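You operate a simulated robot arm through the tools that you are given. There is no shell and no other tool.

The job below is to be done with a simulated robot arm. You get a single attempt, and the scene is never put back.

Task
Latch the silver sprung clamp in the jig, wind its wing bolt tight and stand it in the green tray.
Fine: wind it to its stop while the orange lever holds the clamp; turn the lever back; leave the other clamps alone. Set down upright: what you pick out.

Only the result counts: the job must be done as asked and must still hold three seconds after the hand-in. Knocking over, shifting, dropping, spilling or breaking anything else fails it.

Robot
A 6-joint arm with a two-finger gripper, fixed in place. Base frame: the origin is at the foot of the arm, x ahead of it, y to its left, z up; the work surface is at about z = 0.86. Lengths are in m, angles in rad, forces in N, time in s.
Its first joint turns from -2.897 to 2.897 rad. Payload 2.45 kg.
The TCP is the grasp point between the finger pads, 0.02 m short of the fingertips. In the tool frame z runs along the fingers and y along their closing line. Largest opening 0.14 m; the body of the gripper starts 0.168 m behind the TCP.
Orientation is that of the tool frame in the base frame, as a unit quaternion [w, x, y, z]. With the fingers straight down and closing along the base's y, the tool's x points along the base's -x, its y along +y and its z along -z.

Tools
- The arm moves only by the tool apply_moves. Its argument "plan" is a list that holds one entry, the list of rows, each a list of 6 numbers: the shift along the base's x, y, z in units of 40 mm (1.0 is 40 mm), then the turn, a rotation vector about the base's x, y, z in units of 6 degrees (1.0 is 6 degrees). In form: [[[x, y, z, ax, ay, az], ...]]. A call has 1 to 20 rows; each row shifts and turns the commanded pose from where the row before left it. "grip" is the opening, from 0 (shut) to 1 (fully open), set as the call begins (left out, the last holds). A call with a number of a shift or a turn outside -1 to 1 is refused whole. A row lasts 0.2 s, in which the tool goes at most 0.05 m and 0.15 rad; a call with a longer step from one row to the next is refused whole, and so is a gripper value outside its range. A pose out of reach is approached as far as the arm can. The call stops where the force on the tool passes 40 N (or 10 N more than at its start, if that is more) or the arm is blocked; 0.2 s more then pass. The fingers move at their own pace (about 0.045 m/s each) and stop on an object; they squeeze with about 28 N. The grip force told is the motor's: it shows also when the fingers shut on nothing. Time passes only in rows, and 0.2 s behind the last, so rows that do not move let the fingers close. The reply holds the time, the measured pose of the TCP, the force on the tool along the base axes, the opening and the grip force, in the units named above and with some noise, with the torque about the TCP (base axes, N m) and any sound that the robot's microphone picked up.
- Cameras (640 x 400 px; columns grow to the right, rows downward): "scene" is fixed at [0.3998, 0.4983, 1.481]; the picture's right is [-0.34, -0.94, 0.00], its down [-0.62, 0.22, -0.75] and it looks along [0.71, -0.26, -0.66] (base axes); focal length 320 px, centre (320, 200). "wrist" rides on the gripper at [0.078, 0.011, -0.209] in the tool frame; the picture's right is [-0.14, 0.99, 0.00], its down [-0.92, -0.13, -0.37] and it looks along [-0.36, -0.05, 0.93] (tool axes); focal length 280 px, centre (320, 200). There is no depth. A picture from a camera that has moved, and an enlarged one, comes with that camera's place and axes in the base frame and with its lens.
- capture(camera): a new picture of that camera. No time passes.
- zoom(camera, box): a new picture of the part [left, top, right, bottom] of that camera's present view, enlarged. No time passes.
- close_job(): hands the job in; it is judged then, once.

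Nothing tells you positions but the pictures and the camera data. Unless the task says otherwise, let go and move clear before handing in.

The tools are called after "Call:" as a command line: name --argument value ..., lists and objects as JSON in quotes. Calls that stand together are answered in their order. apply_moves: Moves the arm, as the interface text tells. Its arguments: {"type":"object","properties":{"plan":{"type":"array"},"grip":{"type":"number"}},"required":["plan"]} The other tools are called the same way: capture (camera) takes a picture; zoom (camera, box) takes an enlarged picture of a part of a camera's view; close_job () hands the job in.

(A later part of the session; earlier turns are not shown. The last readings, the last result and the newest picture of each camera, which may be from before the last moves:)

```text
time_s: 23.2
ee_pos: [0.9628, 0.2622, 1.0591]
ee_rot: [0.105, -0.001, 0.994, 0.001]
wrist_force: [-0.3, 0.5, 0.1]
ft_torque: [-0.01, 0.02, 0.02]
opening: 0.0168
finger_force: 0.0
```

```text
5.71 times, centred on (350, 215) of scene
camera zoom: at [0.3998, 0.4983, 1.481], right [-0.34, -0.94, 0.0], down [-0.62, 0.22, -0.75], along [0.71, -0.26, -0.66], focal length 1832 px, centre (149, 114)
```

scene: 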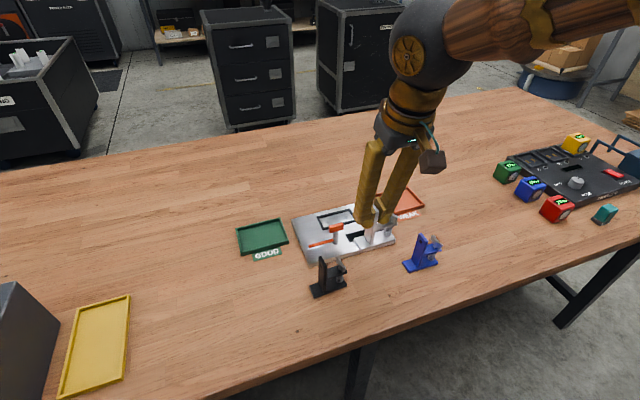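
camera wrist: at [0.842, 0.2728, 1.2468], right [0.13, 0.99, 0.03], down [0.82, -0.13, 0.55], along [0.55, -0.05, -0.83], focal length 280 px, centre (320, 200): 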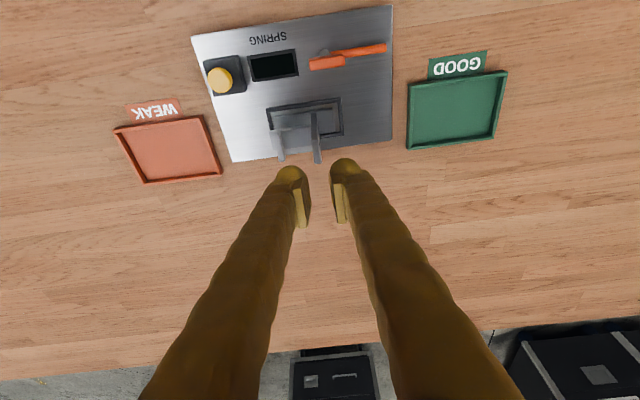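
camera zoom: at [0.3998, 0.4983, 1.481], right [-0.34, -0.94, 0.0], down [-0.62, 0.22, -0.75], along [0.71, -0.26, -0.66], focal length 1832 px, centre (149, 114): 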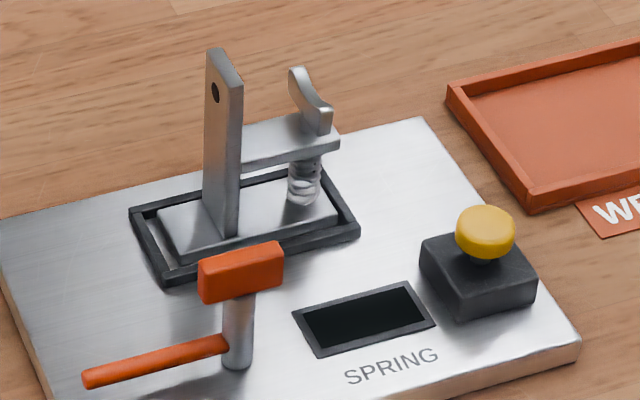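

The clamp stands in the nest. I'll zoom in from the wrist to verify seating and measure the clamp and the lever head.

Call:
zoom --camera "wrist" --box '[255, 30, 395, 170]'

Call:
zoom --camera "wrist" --box '[260, 90, 350, 170]'

Call:
zoom --camera "scene" --box '[318, 185, 368, 235]'

```text
2.86 times, centred on (325, 100) of wrist
camera zoom: at [0.842, 0.2728, 1.2468], right [0.13, 0.99, 0.03], down [0.82, -0.13, 0.55], along [0.55, -0.05, -0.83], focal length 801 px, centre (306, 486)
```

zoom: 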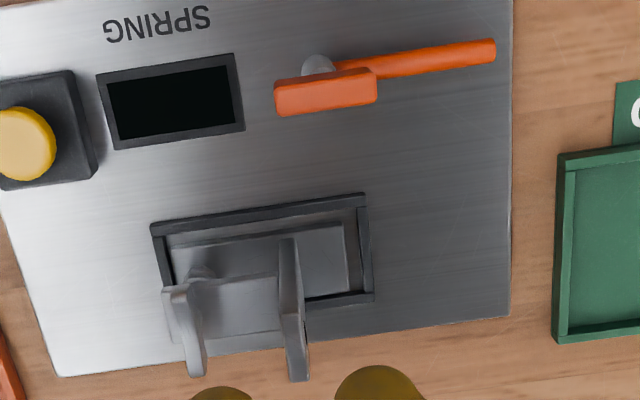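

```text
5.00 times, centred on (305, 130) of wrist
camera zoom: at [0.842, 0.2728, 1.2468], right [0.13, 0.99, 0.03], down [0.82, -0.13, 0.55], along [0.55, -0.05, -0.83], focal length 1402 px, centre (395, 550)
```

zoom: 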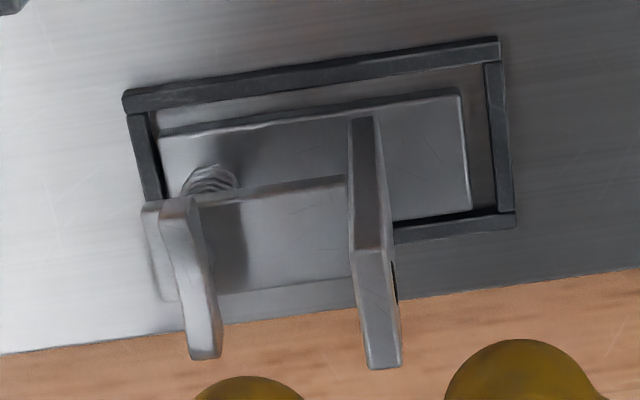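

```text
8.00 times, centred on (343, 210) of scene
camera zoom: at [0.3998, 0.4983, 1.481], right [-0.34, -0.94, 0.0], down [-0.62, 0.22, -0.75], along [0.71, -0.26, -0.66], focal length 2564 px, centre (136, 120)
```

zoom: 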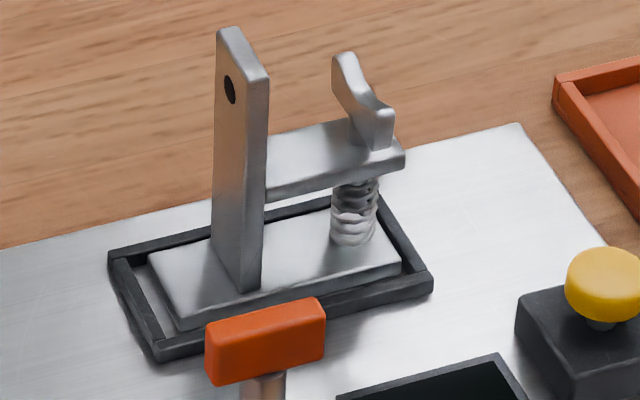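

The base is flat in the frame but about 2 mm toward −y and 1.6 mm toward +x from the nest centre. Since the lever rod will come down near the foot's end (y≈0.284), I'll re-grip and nudge it to centre.

Call:
apply_moves --plan '[[[0, 0, -0.8, 0, 0, 0], [0, 0, -0.8, 0, 0, 0], [0, 0, -0.3, 0, 0, 0], [0, 0, -0.25, 0, 0, 0], [0, 0, -0.25, 0, 0, 0], [0, 0, 0, 0, 0, 0]]]' --grip 0.12

Call:
apply_moves --plan '[[[0, 0, 0, 0, 0, 0], [0, 0, 0, 0, 0, 0], [0, 0, 0, 0, 0, 0], [0, 0, 0.04, 0, 0, 0], [-0.04, 0.06, 0, 0, 0, 0], [0, 0, 0, 0, 0, 0]]]' --grip 0.0

Call:
zoom --camera "wrist" --box '[240, 80, 400, 200]'

Call:
zoom --camera "scene" --box '[318, 185, 368, 235]'

```text
time_s: 24.6
ee_pos: [0.9615, 0.2618, 0.9626]
ee_rot: [0.106, 0.0, 0.994, 0.001]
wrist_force: [-0.4, -0.1, 0.1]
ft_torque: [0.01, 0.03, 0.02]
opening: 0.0166
finger_force: 0.0
```

```text
time_s: 26.0
ee_pos: [0.9607, 0.2643, 0.963]
ee_rot: [0.105, 0.0, 0.994, 0.001]
wrist_force: [0.5, 0.1, 0.2]
ft_torque: [-0.01, 0.01, 0.01]
opening: 0.0071
finger_force: 28.1
```

```text
3.33 times, centred on (320, 140) of wrist
camera zoom: at [0.8396, 0.2748, 1.1516], right [0.13, 0.99, 0.03], down [0.82, -0.13, 0.55], along [0.55, -0.05, -0.83], focal length 935 px, centre (320, 400)
```

zoom: 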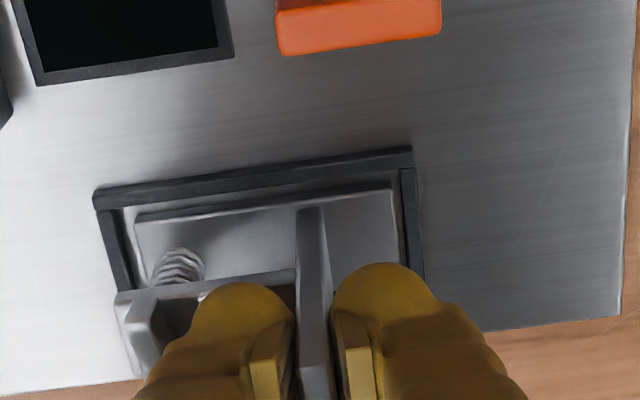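

```text
8.00 times, centred on (343, 210) of scene
camera zoom: at [0.3998, 0.4983, 1.481], right [-0.34, -0.94, 0.0], down [-0.62, 0.22, -0.75], along [0.71, -0.26, -0.66], focal length 2564 px, centre (136, 120)
```

zoom: 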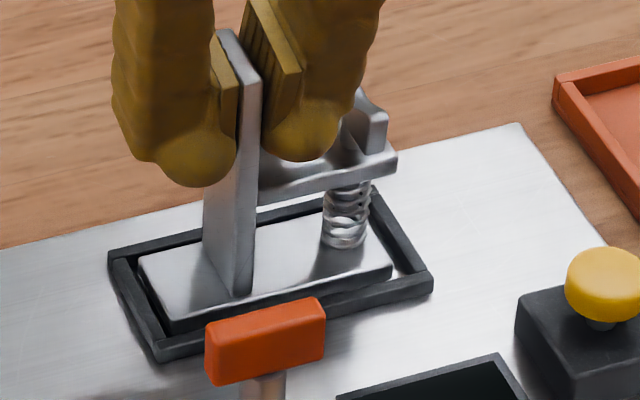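

Now it's well centred. Lowering a hair, releasing and rising clear.

Call:
apply_moves --plan '[[[0, 0, -0.03, 0, 0, 0], [0, 0, 0, 0, 0, 0]]]' --grip 0.0

Call:
apply_moves --plan '[[[0, 0, 0, 0, 0, 0], [0, 0, 0, 0, 0, 0], [0, 0, 0, 0, 0, 0], [0, 0, 0.3, 0, 0, 0], [0, 0, 0.5, 0, 0, 0], [0, 0, 0.8, 0, 0, 0], [0, 0, 0.8, 0, 0, 0], [0, 0, 0, 0, 0, 0]]]' --grip 0.12

Call:
zoom --camera "wrist" --box '[260, 90, 350, 170]'

Call:
zoom --camera "scene" --box '[318, 185, 368, 235]'

```text
time_s: 26.6
ee_pos: [0.9601, 0.265, 0.9623]
ee_rot: [0.105, -0.001, 0.995, 0.001]
wrist_force: [-1.0, 1.1, -1.4]
ft_torque: [-0.05, 0.0, -0.01]
opening: 0.0068
finger_force: 27.9
```

```text
time_s: 28.4
ee_pos: [0.9596, 0.2645, 1.0595]
ee_rot: [0.106, 0.0, 0.994, 0.001]
wrist_force: [-0.2, -0.3, 0.8]
ft_torque: [-0.02, -0.03, -0.02]
opening: 0.0169
finger_force: 0.0
```

```text
5.00 times, centred on (305, 130) of wrist
camera zoom: at [0.8393, 0.2748, 1.2463], right [0.13, 0.99, 0.03], down [0.82, -0.13, 0.55], along [0.55, -0.05, -0.83], focal length 1402 px, centre (395, 550)
```

zoom: 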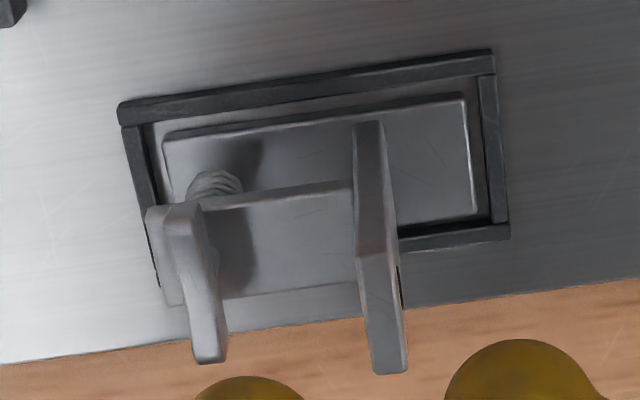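

```text
8.00 times, centred on (343, 210) of scene
camera zoom: at [0.3998, 0.4983, 1.481], right [-0.34, -0.94, 0.0], down [-0.62, 0.22, -0.75], along [0.71, -0.26, -0.66], focal length 2564 px, centre (136, 120)
```

zoom: 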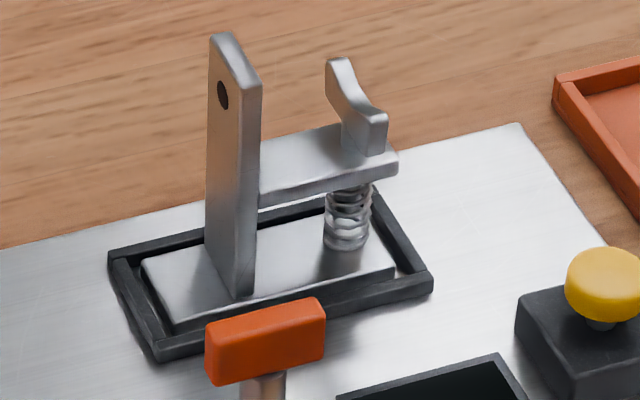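

The clamp is centred (≈(0.960, 0.250)). Next I'll go above the lever's T-head at (0.885, 0.284), straighten the tool and yaw +90° so the fingers can close across its thin side.

Call:
apply_moves --plan '[[[-0.62, 0.163, 0, 0, 0.667, 0], [-0.62, 0.163, 0, 0, 0.667, 0], [-0.62, 0.163, 0, 0, 0.666, 0], [0, 0, 0, 0, 0, 1], [0, 0, 0, 0, 0, 1], [0, 0, 0, 0, 0, 1], [0, 0, 0, 0, 0, 1], [0, 0, 0, 0, 0, 1], [0, 0, 0, 0, 0, 1], [0, 0, 0, 0, 0, 1], [0, 0, 0, 0, 0, 1], [0, 0, 0, 0, 0, 1], [0, 0, 0, 0, 0, 1], [0, 0, 0, 0, 0, 1], [0, 0, 0, 0, 0, 1], [0, 0, 0, 0, 0, 1], [0, 0, 0, 0, 0, 1], [0, 0, 0, 0, 0, 1], [0, 0, 0, 0, 0, 0], [0, 0, 0, 0, 0, 0]]]' --grip 0.215

Call:
capture --camera "wrist"

Call:
capture --camera "scene"

```text
time_s: 32.6
ee_pos: [0.8855, 0.2837, 1.0587]
ee_rot: [0.0, 0.707, -0.707, -0.002]
wrist_force: [0.1, 0.0, 0.2]
ft_torque: [0.01, 0.01, 0.01]
opening: 0.03
finger_force: 0.0
```

```text
taken
camera wrist: at [0.8752, 0.2049, 1.2675], right [-0.99, 0.14, 0.0], down [0.13, 0.92, 0.37], along [0.05, 0.37, -0.93], focal length 280 px, centre (320, 200)
```

wrist: 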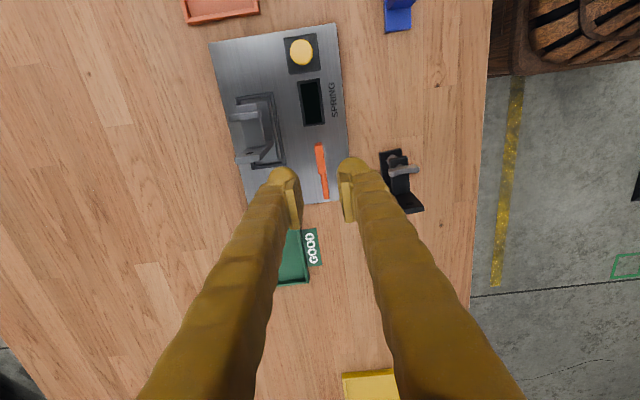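

```text
taken
```

scene: 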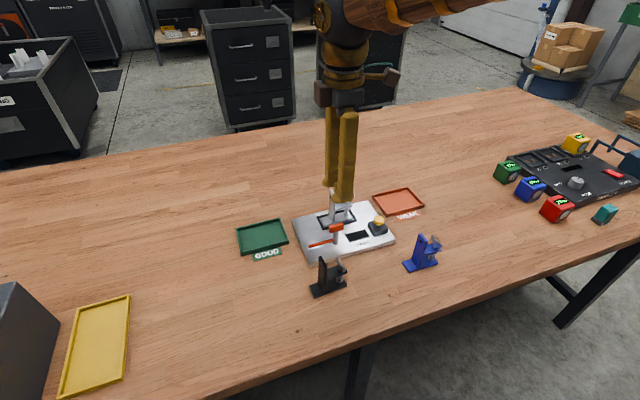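

Yaw reached cleanly. I'll zoom in on the T-head between the fingers to check alignment.

Call:
zoom --camera "wrist" --box '[260, 120, 400, 215]'

Call:
zoom --camera "wrist" --box '[200, 20, 360, 210]'

```text
4.21 times, centred on (330, 168) of wrist
camera zoom: at [0.8752, 0.2049, 1.2675], right [-0.99, 0.14, 0.0], down [0.13, 0.92, 0.37], along [0.05, 0.37, -0.93], focal length 1181 px, centre (278, 337)
```

zoom: 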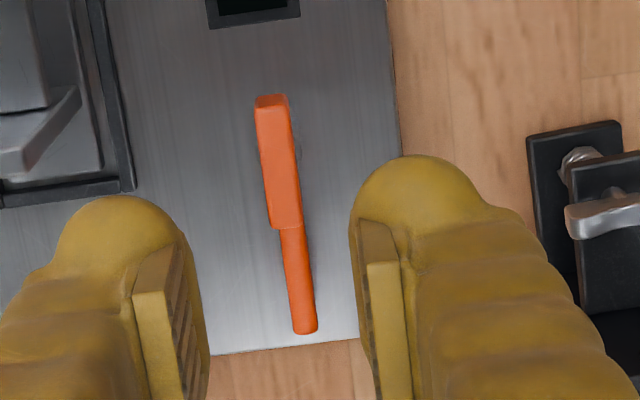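

```text
2.11 times, centred on (280, 115) of wrist
camera zoom: at [0.8752, 0.2049, 1.2675], right [-0.99, 0.14, 0.0], down [0.13, 0.92, 0.37], along [0.05, 0.37, -0.93], focal length 590 px, centre (404, 379)
```

zoom: 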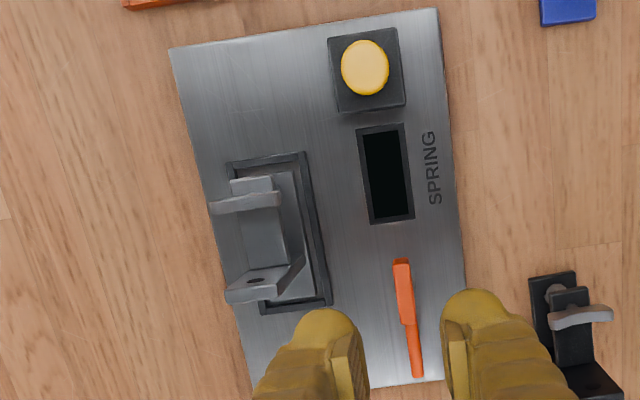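

T-head centre computes to (0.8856, 0.2826), right under the TCP. Descending to z≈0.945 so the fingertips sit around the head but above its post flare.

Call:
apply_moves --plan '[[[0, -0.02, -0.6, 0, 0, 0], [0, 0, -0.8, 0, 0, 0], [0, 0, -0.7, 0, 0, 0], [0, 0, -0.4, 0, 0, 0], [0, 0, -0.2, 0, 0, 0], [0, 0, -0.14, 0, 0, 0], [0, 0, 0, 0, 0, 0]]]' --grip 0.215

Call:
zoom --camera "wrist" --box '[260, 120, 400, 215]'

Call:
zoom --camera "scene" --box '[290, 180, 390, 260]'

```text
time_s: 34.2
ee_pos: [0.8854, 0.2819, 0.9456]
ee_rot: [0.001, -0.707, 0.707, 0.002]
wrist_force: [0.0, 0.5, -0.1]
ft_torque: [-0.02, 0.02, 0.03]
opening: 0.0301
finger_force: 0.0
```

```text
4.21 times, centred on (330, 168) of wrist
camera zoom: at [0.8756, 0.2036, 1.1532], right [-0.99, 0.14, 0.0], down [0.13, 0.92, 0.37], along [0.05, 0.37, -0.93], focal length 1181 px, centre (278, 337)
```

zoom: 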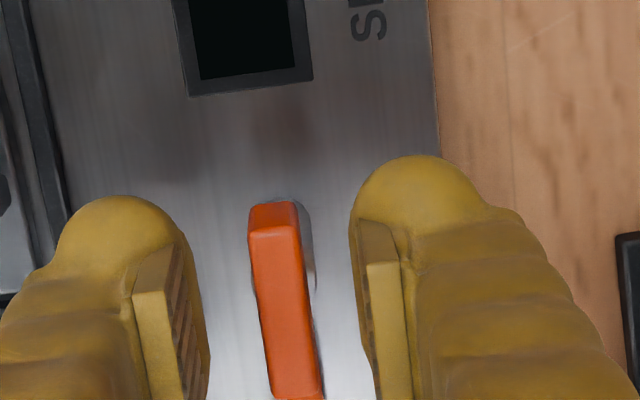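

```text
5.00 times, centred on (340, 220) of scene
camera zoom: at [0.3998, 0.4983, 1.481], right [-0.34, -0.94, 0.0], down [-0.62, 0.22, -0.75], along [0.71, -0.26, -0.66], focal length 1603 px, centre (220, 100)
```

zoom: 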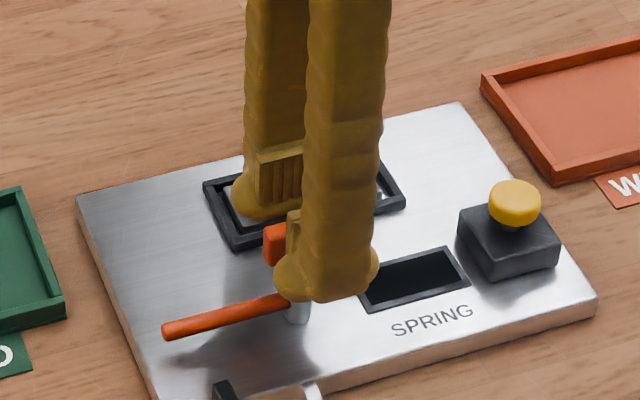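

The head is centred between the pads. Closing onto it.

Call:
apply_moves --plan '[[[0, 0, 0, 0, 0, 0], [0, 0, 0, 0, 0, 0], [0, 0, 0, 0, 0, 0], [0, 0, 0, 0, 0, 0]]]' --grip 0.0

Call:
apply_moves --plan '[[[0, 0, 0, 0, 0, -0.5], [0, 0, 0, 0, 0, -0.5], [0, 0, 0, 0, 0, 0]]]' --grip 0.0

Call:
zoom --camera "wrist" --box '[260, 120, 400, 215]'

Call:
zoom --camera "scene" --box '[290, 180, 390, 260]'

```text
time_s: 35.2
ee_pos: [0.884, 0.2823, 0.9436]
ee_rot: [0.0, 0.707, -0.707, -0.002]
wrist_force: [-22.9, -2.3, 1.5]
ft_torque: [-0.04, 0.26, 0.01]
opening: 0.0093
finger_force: 36.9
```

```text
time_s: 36.0
ee_pos: [0.8843, 0.2832, 0.9447]
ee_rot: [-0.001, -0.669, 0.743, 0.001]
wrist_force: [-39.9, -4.7, -1.7]
ft_torque: [-0.1, 0.36, 0.06]
opening: 0.0092
finger_force: 36.8
```

```text
4.21 times, centred on (330, 168) of wrist
camera zoom: at [0.8667, 0.2052, 1.1533], right [-0.97, 0.24, 0.0], down [0.22, 0.9, 0.37], along [0.09, 0.36, -0.93], focal length 1181 px, centre (278, 337)
```

zoom: 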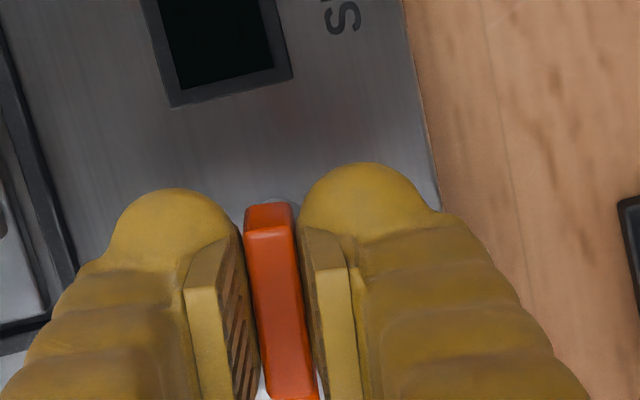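

```text
5.00 times, centred on (340, 220) of scene
camera zoom: at [0.3998, 0.4983, 1.481], right [-0.34, -0.94, 0.0], down [-0.62, 0.22, -0.75], along [0.71, -0.26, -0.66], focal length 1603 px, centre (220, 100)
```

zoom: 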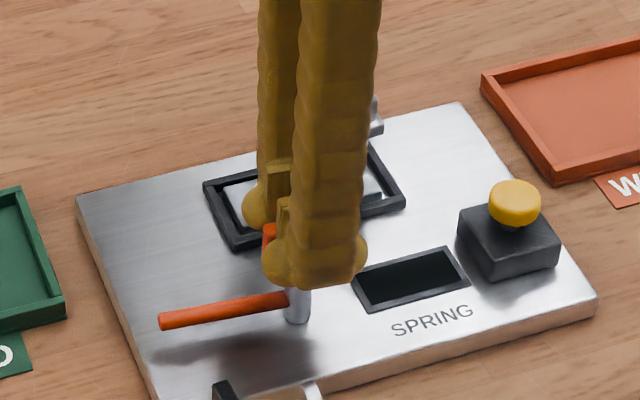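

The fingers grip the head (9.2 mm), but there's a −40 N side force because the TCP is slightly off the fixed head in x. I'll shift slightly toward −x to relieve it.

Call:
apply_moves --plan '[[[-0.03, 0, 0, 0, 0, 0], [0, 0, 0, 0, 0, 0]]]' --grip 0.0

```text
time_s: 36.6
ee_pos: [0.8844, 0.2839, 0.9444]
ee_rot: [0.0, -0.669, 0.743, 0.001]
wrist_force: [-14.4, 3.1, -19.0]
ft_torque: [0.1, 0.1, 0.01]
opening: 0.0091
finger_force: 36.5
```

Force dropped to −14 N in x; there is also a −19 N vertical friction load. Small further relief move.

Call:
apply_moves --plan '[[[-0.015, 0, -0.02, 0, 0, 0], [0, 0, 0, 0, 0, 0]]]' --grip 0.0

```text
time_s: 37.2
ee_pos: [0.884, 0.2823, 0.9447]
ee_rot: [0.001, -0.669, 0.743, 0.0]
wrist_force: [-0.4, -1.7, -13.4]
ft_torque: [0.02, -0.03, 0.04]
opening: 0.0093
finger_force: 36.1
```

Side force is nearly gone. Turning the lever clockwise another 30° and checking.

Call:
apply_moves --plan '[[[0, 0, 0, 0, 0, -0.5], [0, 0, 0, 0, 0, -0.5], [0, 0, 0, 0, 0, -0.5], [0, 0, 0, 0, 0, -0.5], [0, 0, 0, 0, 0, -0.5], [0, 0, 0, 0, 0, -0.5], [0, 0, 0, 0, 0, -0.5], [0, 0, 0, 0, 0, -0.5], [0, 0, 0, 0, 0, -0.5], [0, 0, 0, 0, 0, -0.5], [0, 0, 0, 0, 0, 0]]]' --grip 0.0

Call:
zoom --camera "scene" --box '[290, 180, 390, 260]'

Call:
capture --camera "wrist"

```text
time_s: 39.6
ee_pos: [0.8853, 0.2825, 0.9449]
ee_rot: [0.0, -0.455, 0.891, 0.003]
wrist_force: [-9.1, -10.1, -7.2]
ft_torque: [-0.1, 0.08, -0.02]
opening: 0.0093
finger_force: 36.9
```

```text
5.00 times, centred on (340, 220) of scene
camera zoom: at [0.3998, 0.4983, 1.481], right [-0.34, -0.94, 0.0], down [-0.62, 0.22, -0.75], along [0.71, -0.26, -0.66], focal length 1603 px, centre (220, 100)
```

zoom: 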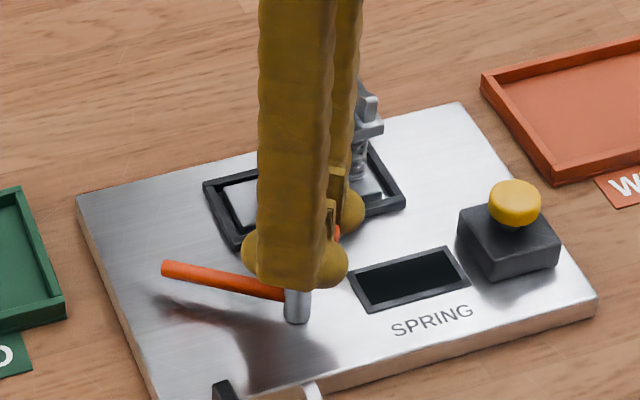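

```text
taken
camera wrist: at [0.8297, 0.2251, 1.1533], right [-0.72, 0.69, 0.0], down [0.65, 0.67, 0.37], along [0.25, 0.27, -0.93], focal length 280 px, centre (320, 200)
```

wrist: 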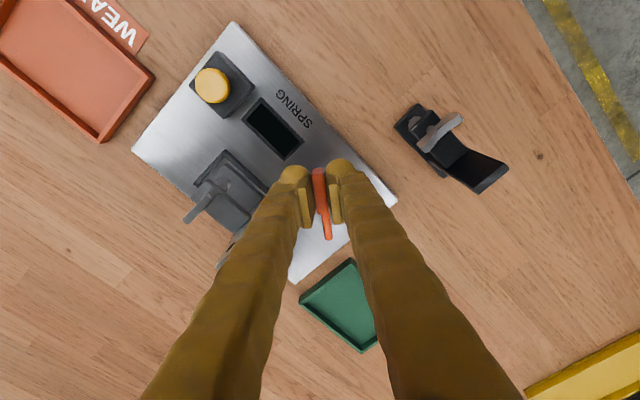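

The rod follows the head nicely (36° turned). Continuing another 24° with a tiny force relief.

Call:
apply_moves --plan '[[[-0.01, -0.012, 0, 0, 0, 0], [0, 0, 0, 0, 0, -0.5], [0, 0, 0, 0, 0, -0.5], [0, 0, 0, 0, 0, -0.5], [0, 0, 0, 0, 0, -0.5], [0, 0, 0, 0, 0, -0.5], [0, 0, 0, 0, 0, -0.5], [0, 0, 0, 0, 0, -0.5], [0, 0, 0, 0, 0, -0.5], [0, 0, 0, 0, 0, 0]]]' --grip 0.0

Call:
zoom --camera "scene" --box '[290, 180, 390, 260]'

```text
time_s: 41.8
ee_pos: [0.8851, 0.2834, 0.9444]
ee_rot: [0.0, -0.259, 0.966, 0.001]
wrist_force: [-3.3, 29.7, -3.1]
ft_torque: [0.35, -0.02, 0.04]
opening: 0.0092
finger_force: 36.9
```

```text
5.00 times, centred on (340, 220) of scene
camera zoom: at [0.3998, 0.4983, 1.481], right [-0.34, -0.94, 0.0], down [-0.62, 0.22, -0.75], along [0.71, -0.26, -0.66], focal length 1603 px, centre (220, 100)
```

zoom: 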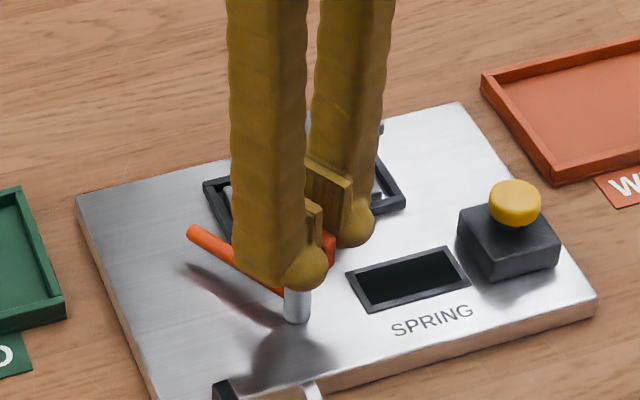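

There's +30 N in y now, so I'll shift slightly toward +y to relieve it, then continue.

Call:
apply_moves --plan '[[[0, 0.03, 0, 0, 0, 0], [0, 0, 0, 0, 0, 0]]]' --grip 0.0

Call:
apply_moves --plan '[[[0, 0, 0, 0, 0, -0.5], [0, 0, 0, 0, 0, -0.5], [0, 0, 0, 0, 0, -0.5], [0, 0, 0, 0, 0, -0.5], [0, 0, 0, 0, 0, 0]]]' --grip 0.0

Call:
zoom --camera "scene" --box '[290, 180, 390, 260]'

Call:
zoom --camera "wrist" --box '[240, 80, 400, 200]'

```text
time_s: 42.4
ee_pos: [0.884, 0.2835, 0.9446]
ee_rot: [0.0, -0.258, 0.966, 0.001]
wrist_force: [-2.8, 17.2, 2.6]
ft_torque: [0.17, 0.08, 0.01]
opening: 0.009
finger_force: 36.7
```

```text
time_s: 43.6
ee_pos: [0.8817, 0.2829, 0.944]
ee_rot: [0.002, -0.157, 0.988, 0.001]
wrist_force: [-3.8, 8.0, 13.5]
ft_torque: [0.09, 0.01, 0.01]
opening: 0.0087
finger_force: 37.2
```

```text
5.00 times, centred on (340, 220) of scene
camera zoom: at [0.3998, 0.4983, 1.481], right [-0.34, -0.94, 0.0], down [-0.62, 0.22, -0.75], along [0.71, -0.26, -0.66], focal length 1603 px, centre (220, 100)
```

zoom: 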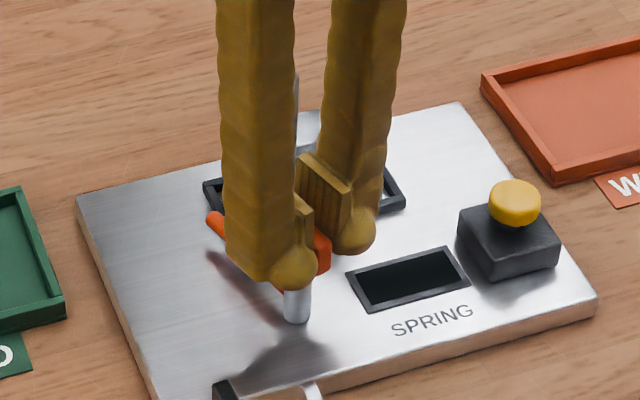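

```text
3.33 times, centred on (320, 140) of wrist
camera zoom: at [0.8054, 0.2687, 1.1532], right [-0.18, 0.98, 0.0], down [0.91, 0.16, 0.37], along [0.36, 0.07, -0.93], focal length 935 px, centre (320, 400)
```

zoom: 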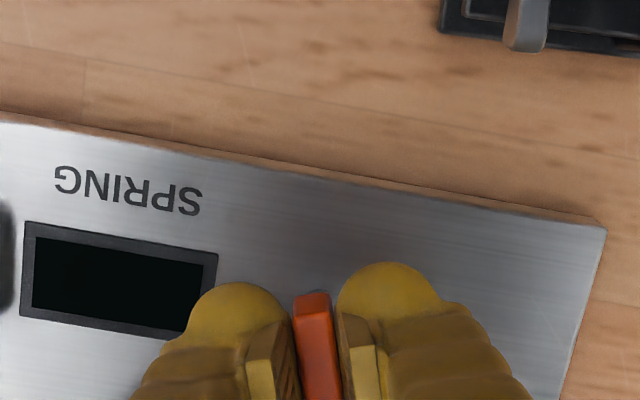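

The rod is now close to the nest (yaw 18° remaining). Continuing slowly, watching torque and sound.

Call:
apply_moves --plan '[[[0, 0.01, 0, 0, 0, -0.5], [0, 0, 0, 0, 0, -0.5], [0, 0, 0, 0, 0, -0.5], [0, 0, 0, 0, 0, -0.5], [0, 0, 0, 0, 0, 0]]]' --grip 0.0

Call:
zoom --camera "scene" --box '[290, 180, 390, 260]'

```text
time_s: 44.8
ee_pos: [0.8837, 0.284, 0.946]
ee_rot: [0.001, -0.052, 0.999, 0.002]
wrist_force: [-9.2, -0.4, 12.6]
ft_torque: [0.0, 0.15, -0.04]
opening: 0.009
finger_force: 37.0
```

```text
5.00 times, centred on (340, 220) of scene
camera zoom: at [0.3998, 0.4983, 1.481], right [-0.34, -0.94, 0.0], down [-0.62, 0.22, -0.75], along [0.71, -0.26, -0.66], focal length 1603 px, centre (220, 100)
```

zoom: 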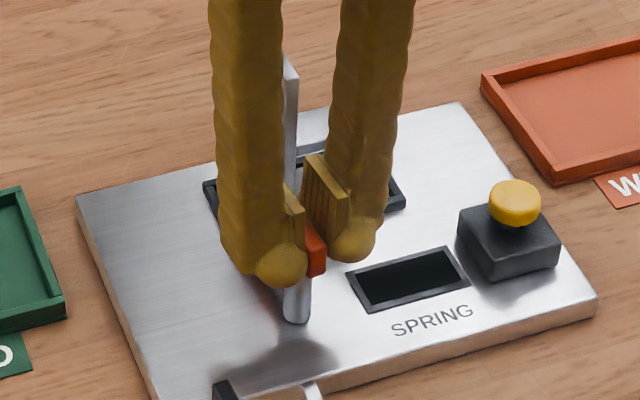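

6° remaining to the 90° mark; torque is still small. Continuing slowly past it looking for the stop.

Call:
apply_moves --plan '[[[0, 0, 0, 0, 0, -0.4], [0, 0, 0, 0, 0, -0.4], [0, 0, 0, 0, 0, -0.2], [0, 0, 0, 0, 0, 0]]]' --grip 0.0

Call:
capture --camera "wrist"

Call:
zoom --camera "scene" --box '[310, 180, 380, 240]'

```text
time_s: 45.8
ee_pos: [0.8832, 0.284, 0.9445]
ee_rot: [0.001, 0.001, 1.0, 0.001]
wrist_force: [-6.3, -4.6, 8.1]
ft_torque: [-0.04, 0.04, 0.03]
opening: 0.0092
finger_force: 36.8
```

```text
taken
camera wrist: at [0.805, 0.2941, 1.1532], right [0.14, 0.99, 0.0], down [0.92, -0.13, 0.37], along [0.37, -0.05, -0.93], focal length 280 px, centre (320, 200)
```

wrist: 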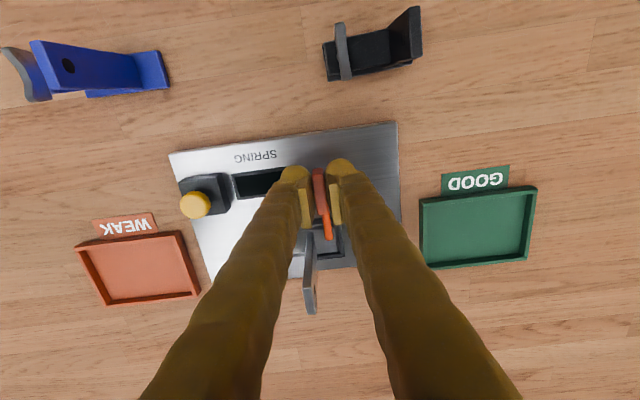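

```text
6.67 times, centred on (345, 210) of scene
camera zoom: at [0.3998, 0.4983, 1.481], right [-0.34, -0.94, 0.0], down [-0.62, 0.22, -0.75], along [0.71, -0.26, -0.66], focal length 2137 px, centre (153, 133)
```

zoom: 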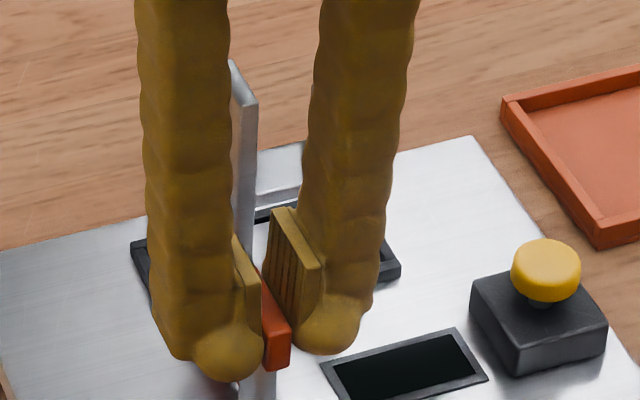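

The rod now points +x over the clamp foot. I'll try 3° more to feel whether there is a stop.

Call:
apply_moves --plan '[[[0, 0, 0, 0, 0, -0.25], [0, 0, 0, 0, 0, -0.25], [0, 0, 0, 0, 0, 0]]]' --grip 0.0

Call:
zoom --camera "wrist" --box '[270, 140, 380, 270]'

```text
time_s: 46.6
ee_pos: [0.8829, 0.2831, 0.9439]
ee_rot: [0.001, 0.027, 1.0, 0.001]
wrist_force: [-2.9, -8.1, 5.7]
ft_torque: [-0.09, 0.0, 0.88]
opening: 0.0096
finger_force: 37.2
```

```text
3.08 times, centred on (325, 205) of wrist
camera zoom: at [0.8058, 0.2981, 1.1532], right [0.19, 0.98, 0.0], down [0.91, -0.18, 0.37], along [0.36, -0.07, -0.93], focal length 863 px, centre (305, 185)
```

zoom: 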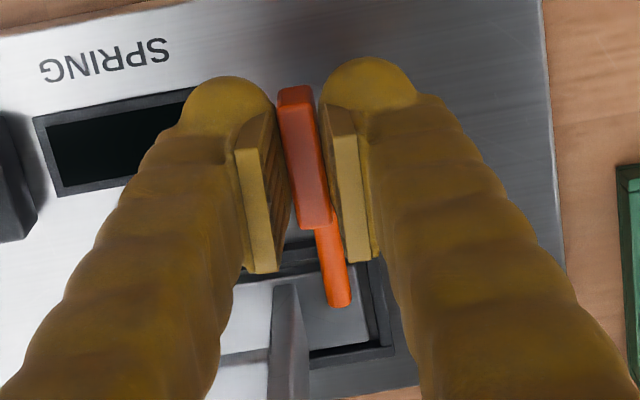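

Torque jumped to 0.88 N·m: the lever is at its stop with the rod over the clamp foot. Releasing the head and rising.

Call:
apply_moves --plan '[[[0, 0, 0, 0, 0, 0], [0, 0, 0, 0, 0, 0], [0, 0, 0, 0, 0, 0], [0, 0, 0.3, 0, 0, 0.25], [0, 0, 0.8, 0, 0, 0.25], [0, 0, 0.9, 0, 0, 0], [0, 0, 0.9, 0, 0, 0], [0, 0, 0, 0, 0, 0]]]' --grip 0.215

Call:
zoom --camera "scene" --box '[310, 180, 380, 240]'

Call:
capture --camera "wrist"

```text
time_s: 48.4
ee_pos: [0.8848, 0.2843, 1.0599]
ee_rot: [0.001, 0.001, 1.0, 0.001]
wrist_force: [0.2, 0.2, 0.3]
ft_torque: [0.02, -0.02, 0.01]
opening: 0.03
finger_force: 0.1
```

```text
6.67 times, centred on (345, 210) of scene
camera zoom: at [0.3998, 0.4983, 1.481], right [-0.34, -0.94, 0.0], down [-0.62, 0.22, -0.75], along [0.71, -0.26, -0.66], focal length 2137 px, centre (153, 133)
```

zoom: 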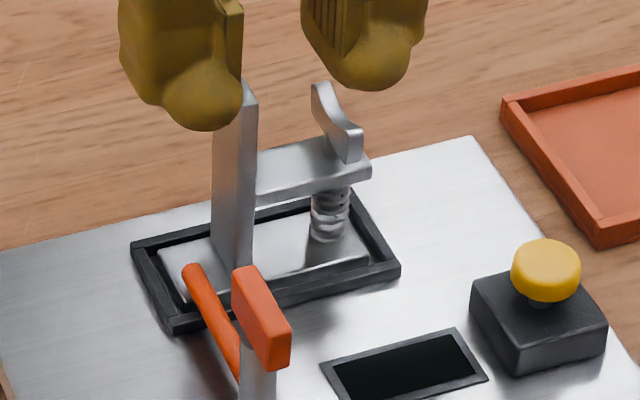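

```text
taken
camera wrist: at [0.807, 0.2941, 1.2696], right [0.14, 0.99, 0.0], down [0.92, -0.13, 0.37], along [0.37, -0.05, -0.93], focal length 280 px, centre (320, 200)
```

wrist: 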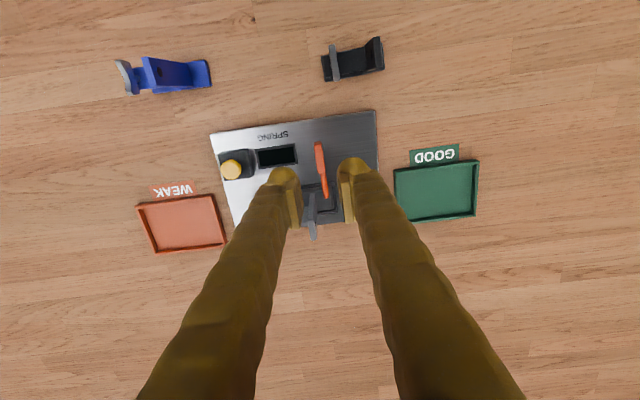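

The lever rod lies over the clamp's foot. Now I'll move above the wing bolt (≈(0.960, 0.223)) and look at it closely.

Call:
apply_moves --plan '[[[0.63, -0.507, 0, 0, 0, 0], [0.63, -0.507, 0, 0, 0, 0], [0.62, -0.507, 0, 0, 0, 0], [0, 0, 0, 0, 0, 0], [0, 0, 0, 0, 0, 0]]]' --grip 0.215

Call:
zoom --camera "wrist" --box '[250, 90, 390, 195]'

Call:
zoom --camera "scene" --box '[310, 180, 380, 240]'

```text
time_s: 49.6
ee_pos: [0.9608, 0.2245, 1.063]
ee_rot: [0.001, 0.0, 1.0, 0.001]
wrist_force: [0.0, 0.5, 0.4]
ft_torque: [-0.03, -0.03, 0.0]
opening: 0.0301
finger_force: 0.1
```

```text
3.81 times, centred on (320, 142) of wrist
camera zoom: at [0.8817, 0.2337, 1.2715], right [0.14, 0.99, 0.0], down [0.92, -0.13, 0.37], along [0.37, -0.05, -0.93], focal length 1068 px, centre (320, 419)
```

zoom: 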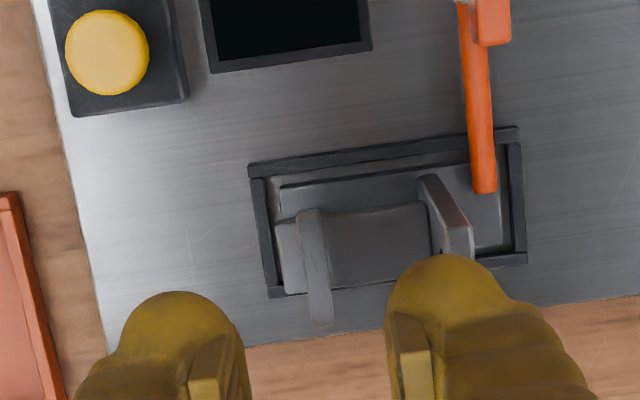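

```text
6.67 times, centred on (345, 210) of scene
camera zoom: at [0.3998, 0.4983, 1.481], right [-0.34, -0.94, 0.0], down [-0.62, 0.22, -0.75], along [0.71, -0.26, -0.66], focal length 2137 px, centre (153, 133)
```

zoom: 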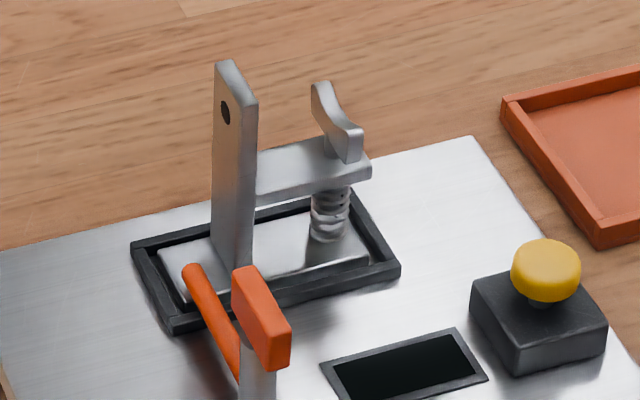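

The wing's bolt axis computes to ≈(0.9575, 0.2233) with its wings along x. I'll shift there, narrow the fingers to 16 mm, and descend partway for a check.

Call:
apply_moves --plan '[[[-0.08, -0.03, 0, 0, 0, 0], [0, 0, -0.7, 0, 0, 0], [0, 0, -0.7, 0, 0, 0], [0, 0, -0.35, 0, 0, 0], [0, 0, 0, 0, 0, 0], [0, 0, 0, 0, 0, 0]]]' --grip 0.115

Call:
zoom --camera "wrist" --box '[250, 100, 390, 205]'

Call:
zoom --camera "scene" --box '[310, 180, 380, 240]'

```text
time_s: 51.0
ee_pos: [0.955, 0.2214, 0.9915]
ee_rot: [0.001, 0.0, 1.0, 0.001]
wrist_force: [-0.1, 0.1, -0.7]
ft_torque: [0.01, 0.02, -0.02]
opening: 0.0158
finger_force: 0.1
```

```text
3.81 times, centred on (320, 152) of wrist
camera zoom: at [0.8764, 0.2324, 1.2005], right [0.14, 0.99, 0.0], down [0.92, -0.13, 0.37], along [0.37, -0.05, -0.93], focal length 1068 px, centre (320, 381)
```

zoom: 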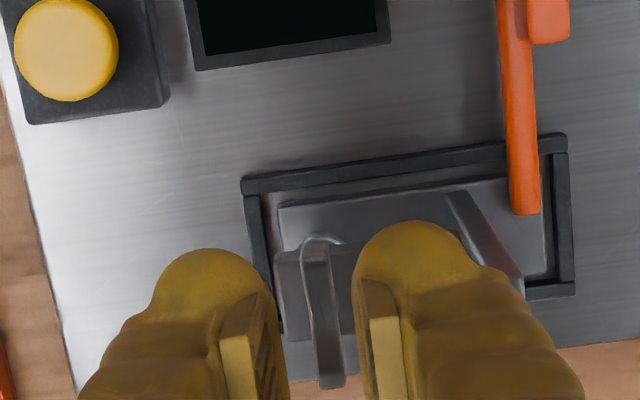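

```text
6.67 times, centred on (345, 210) of scene
camera zoom: at [0.3998, 0.4983, 1.481], right [-0.34, -0.94, 0.0], down [-0.62, 0.22, -0.75], along [0.71, -0.26, -0.66], focal length 2137 px, centre (153, 133)
```

zoom: 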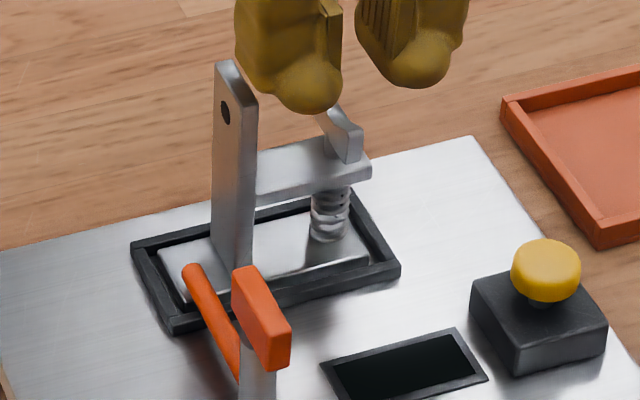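

Wing is centred between the pads to within ~1 mm. I'll nudge (+1, +0.8 mm) and descend to z≈0.957 slowly.

Call:
apply_moves --plan '[[[0.025, 0.02, -0.2, 0, 0, 0], [0, 0, -0.2, 0, 0, 0], [0, 0, -0.2, 0, 0, 0], [0, 0, -0.15, 0, 0, 0], [0, 0, -0.1, 0, 0, 0], [0, 0, 0, 0, 0, 0], [0, 0, 0, 0, 0, 0]]]' --grip 0.115

Call:
zoom --camera "wrist" --box '[250, 100, 390, 205]'

Call:
zoom --camera "scene" --box '[310, 180, 380, 240]'

```text
time_s: 52.6
ee_pos: [0.9572, 0.2228, 0.9576]
ee_rot: [0.0, -0.001, 1.0, 0.001]
wrist_force: [-0.7, 0.1, 0.0]
ft_torque: [-0.01, 0.0, 0.0]
opening: 0.0159
finger_force: 0.1
```

```text
3.81 times, centred on (320, 152) of wrist
camera zoom: at [0.8776, 0.233, 1.1657], right [0.14, 0.99, 0.0], down [0.92, -0.13, 0.37], along [0.37, -0.05, -0.93], focal length 1068 px, centre (320, 381)
```

zoom: 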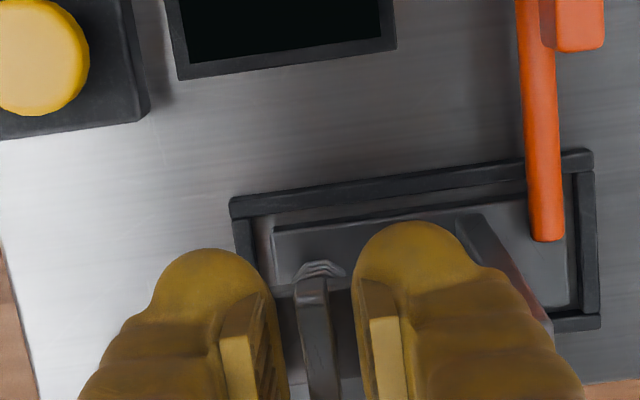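

```text
6.67 times, centred on (345, 210) of scene
camera zoom: at [0.3998, 0.4983, 1.481], right [-0.34, -0.94, 0.0], down [-0.62, 0.22, -0.75], along [0.71, -0.26, -0.66], focal length 2137 px, centre (153, 133)
```

zoom: 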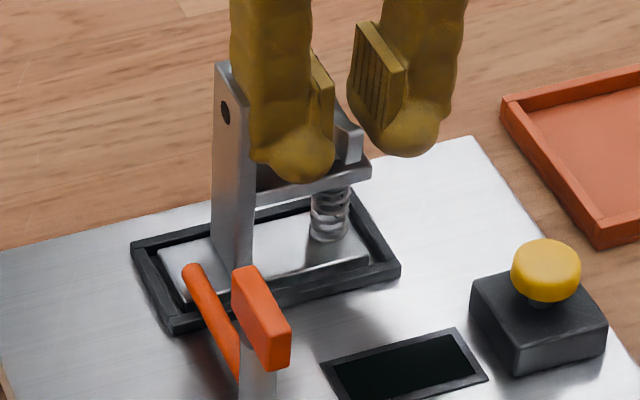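

No contact; the wing is between the pads. Closing on the wing.

Call:
apply_moves --plan '[[[0, 0, 0, 0, 0, 0], [0, 0, 0, 0, 0, 0], [0, 0, 0, 0, 0, 0]]]' --grip 0.0

Call:
zoom --camera "wrist" --box '[250, 100, 390, 205]'

```text
time_s: 53.4
ee_pos: [0.9564, 0.2231, 0.9567]
ee_rot: [0.002, 0.0, 1.0, 0.001]
wrist_force: [0.2, -0.6, -0.5]
ft_torque: [-0.01, 0.0, 0.02]
opening: 0.0061
finger_force: 28.2
```

```text
3.81 times, centred on (320, 152) of wrist
camera zoom: at [0.8776, 0.233, 1.1657], right [0.14, 0.99, 0.0], down [0.92, -0.13, 0.37], along [0.37, -0.05, -0.93], focal length 1068 px, centre (320, 381)
```

zoom: 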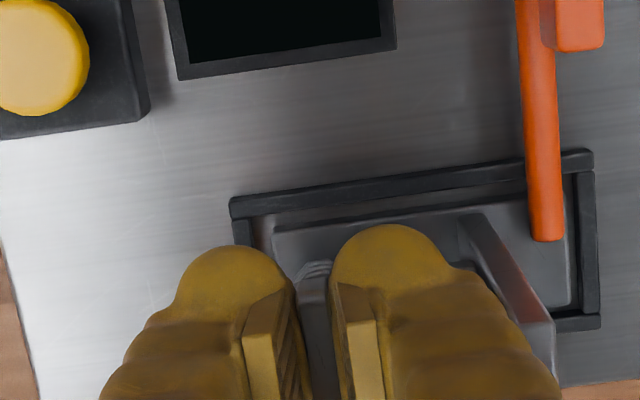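

The wing is gripped (6.1 mm) with no side load. Turning clockwise (tightening) by 12° as a first test.

Call:
apply_moves --plan '[[[0, 0, 0, 0, 0, -0.5], [0, 0, 0, 0, 0, -0.5], [0, 0, 0, 0, 0, -0.5], [0, 0, 0, 0, 0, -0.5], [0, 0, 0, 0, 0, 0]]]' --grip 0.0

Call:
zoom --camera "wrist" --box '[250, 100, 390, 205]'

Call:
zoom --camera "scene" --box '[310, 180, 380, 240]'

```text
time_s: 54.6
ee_pos: [0.956, 0.2227, 0.9565]
ee_rot: [0.001, 0.104, 0.995, 0.001]
wrist_force: [0.6, 3.1, 9.2]
ft_torque: [0.01, 0.01, 0.0]
opening: 0.0059
finger_force: 28.4
```

```text
3.81 times, centred on (320, 152) of wrist
camera zoom: at [0.8816, 0.249, 1.1656], right [0.34, 0.94, 0.0], down [0.87, -0.32, 0.37], along [0.35, -0.12, -0.93], focal length 1068 px, centre (320, 381)
```

zoom: 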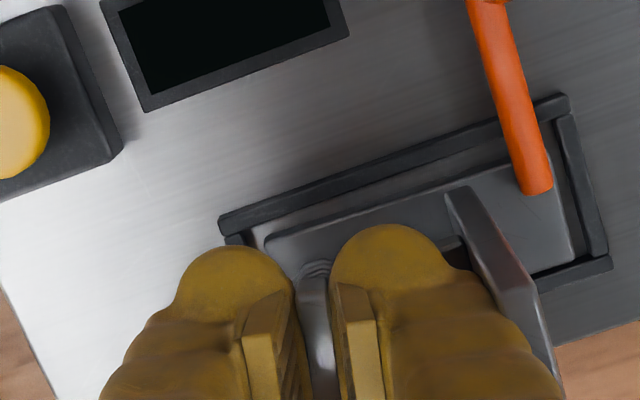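

```text
6.67 times, centred on (345, 210) of scene
camera zoom: at [0.3998, 0.4983, 1.481], right [-0.34, -0.94, 0.0], down [-0.62, 0.22, -0.75], along [0.71, -0.26, -0.66], focal length 2137 px, centre (153, 133)
```

zoom: 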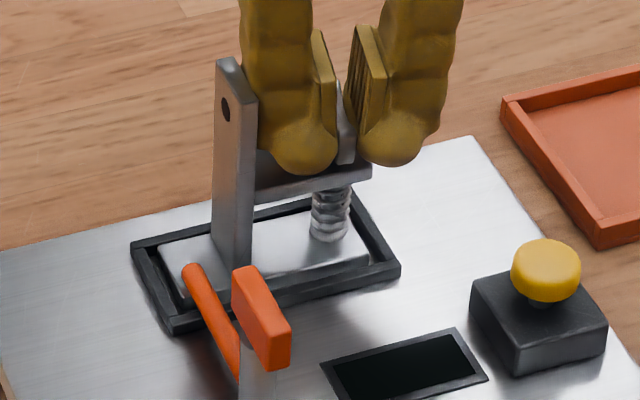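

The wing turned with the gripper, little torque so far. Continuing clockwise in steps and monitoring torque and sound.

Call:
apply_moves --plan '[[[0, 0, 0, 0, 0, -0.5], [0, 0, 0, 0, 0, -0.5], [0, 0, 0, 0, 0, -0.5], [0, 0, 0, 0, 0, -0.5], [0, 0, 0, 0, 0, -0.5], [0, 0, 0, 0, 0, -0.5], [0, 0, 0, 0, 0, 0]]]' --grip 0.0

Call:
zoom --camera "scene" --box '[310, 180, 380, 240]'

```text
time_s: 56.2
ee_pos: [0.9558, 0.2221, 0.9582]
ee_rot: [0.001, 0.258, 0.966, 0.001]
wrist_force: [-1.6, 3.4, 8.1]
ft_torque: [0.15, 0.21, 0.04]
opening: 0.0058
finger_force: 28.4
```

```text
6.67 times, centred on (345, 210) of scene
camera zoom: at [0.3998, 0.4983, 1.481], right [-0.34, -0.94, 0.0], down [-0.62, 0.22, -0.75], along [0.71, -0.26, -0.66], focal length 2137 px, centre (153, 133)
```

zoom: 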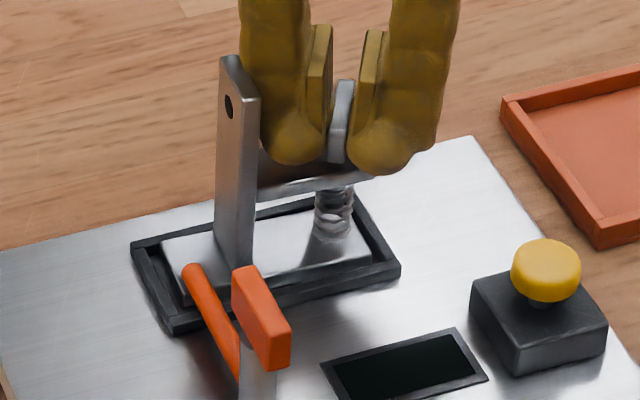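

The clamp's upright seems to have moved a few pixels. Zooming to check whether the clamp is shifting in the nest.

Call:
zoom --camera "scene" --box '[322, 183, 366, 233]'

Call:
zoom --camera "wrist" --box '[250, 100, 390, 205]'

```text
8.00 times, centred on (344, 208) of scene
camera zoom: at [0.3998, 0.4983, 1.481], right [-0.34, -0.94, 0.0], down [-0.62, 0.22, -0.75], along [0.71, -0.26, -0.66], focal length 2564 px, centre (128, 136)
```

zoom: 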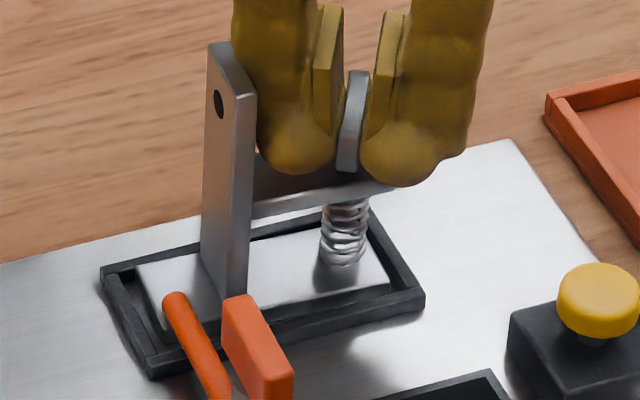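

```text
3.81 times, centred on (320, 152) of wrist
camera zoom: at [0.894, 0.2706, 1.1656], right [0.61, 0.79, 0.0], down [0.73, -0.57, 0.37], along [0.29, -0.23, -0.93], focal length 1068 px, centre (320, 381)
```

zoom: 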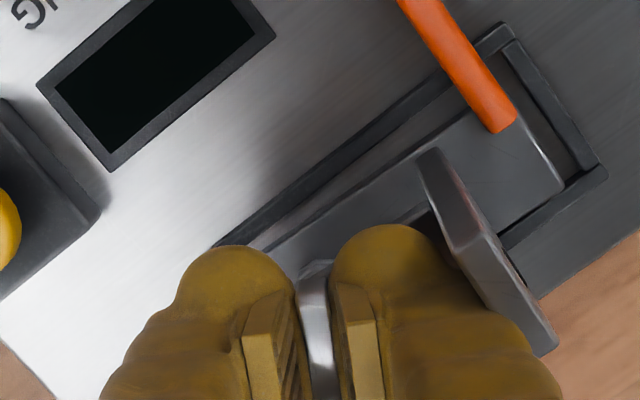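

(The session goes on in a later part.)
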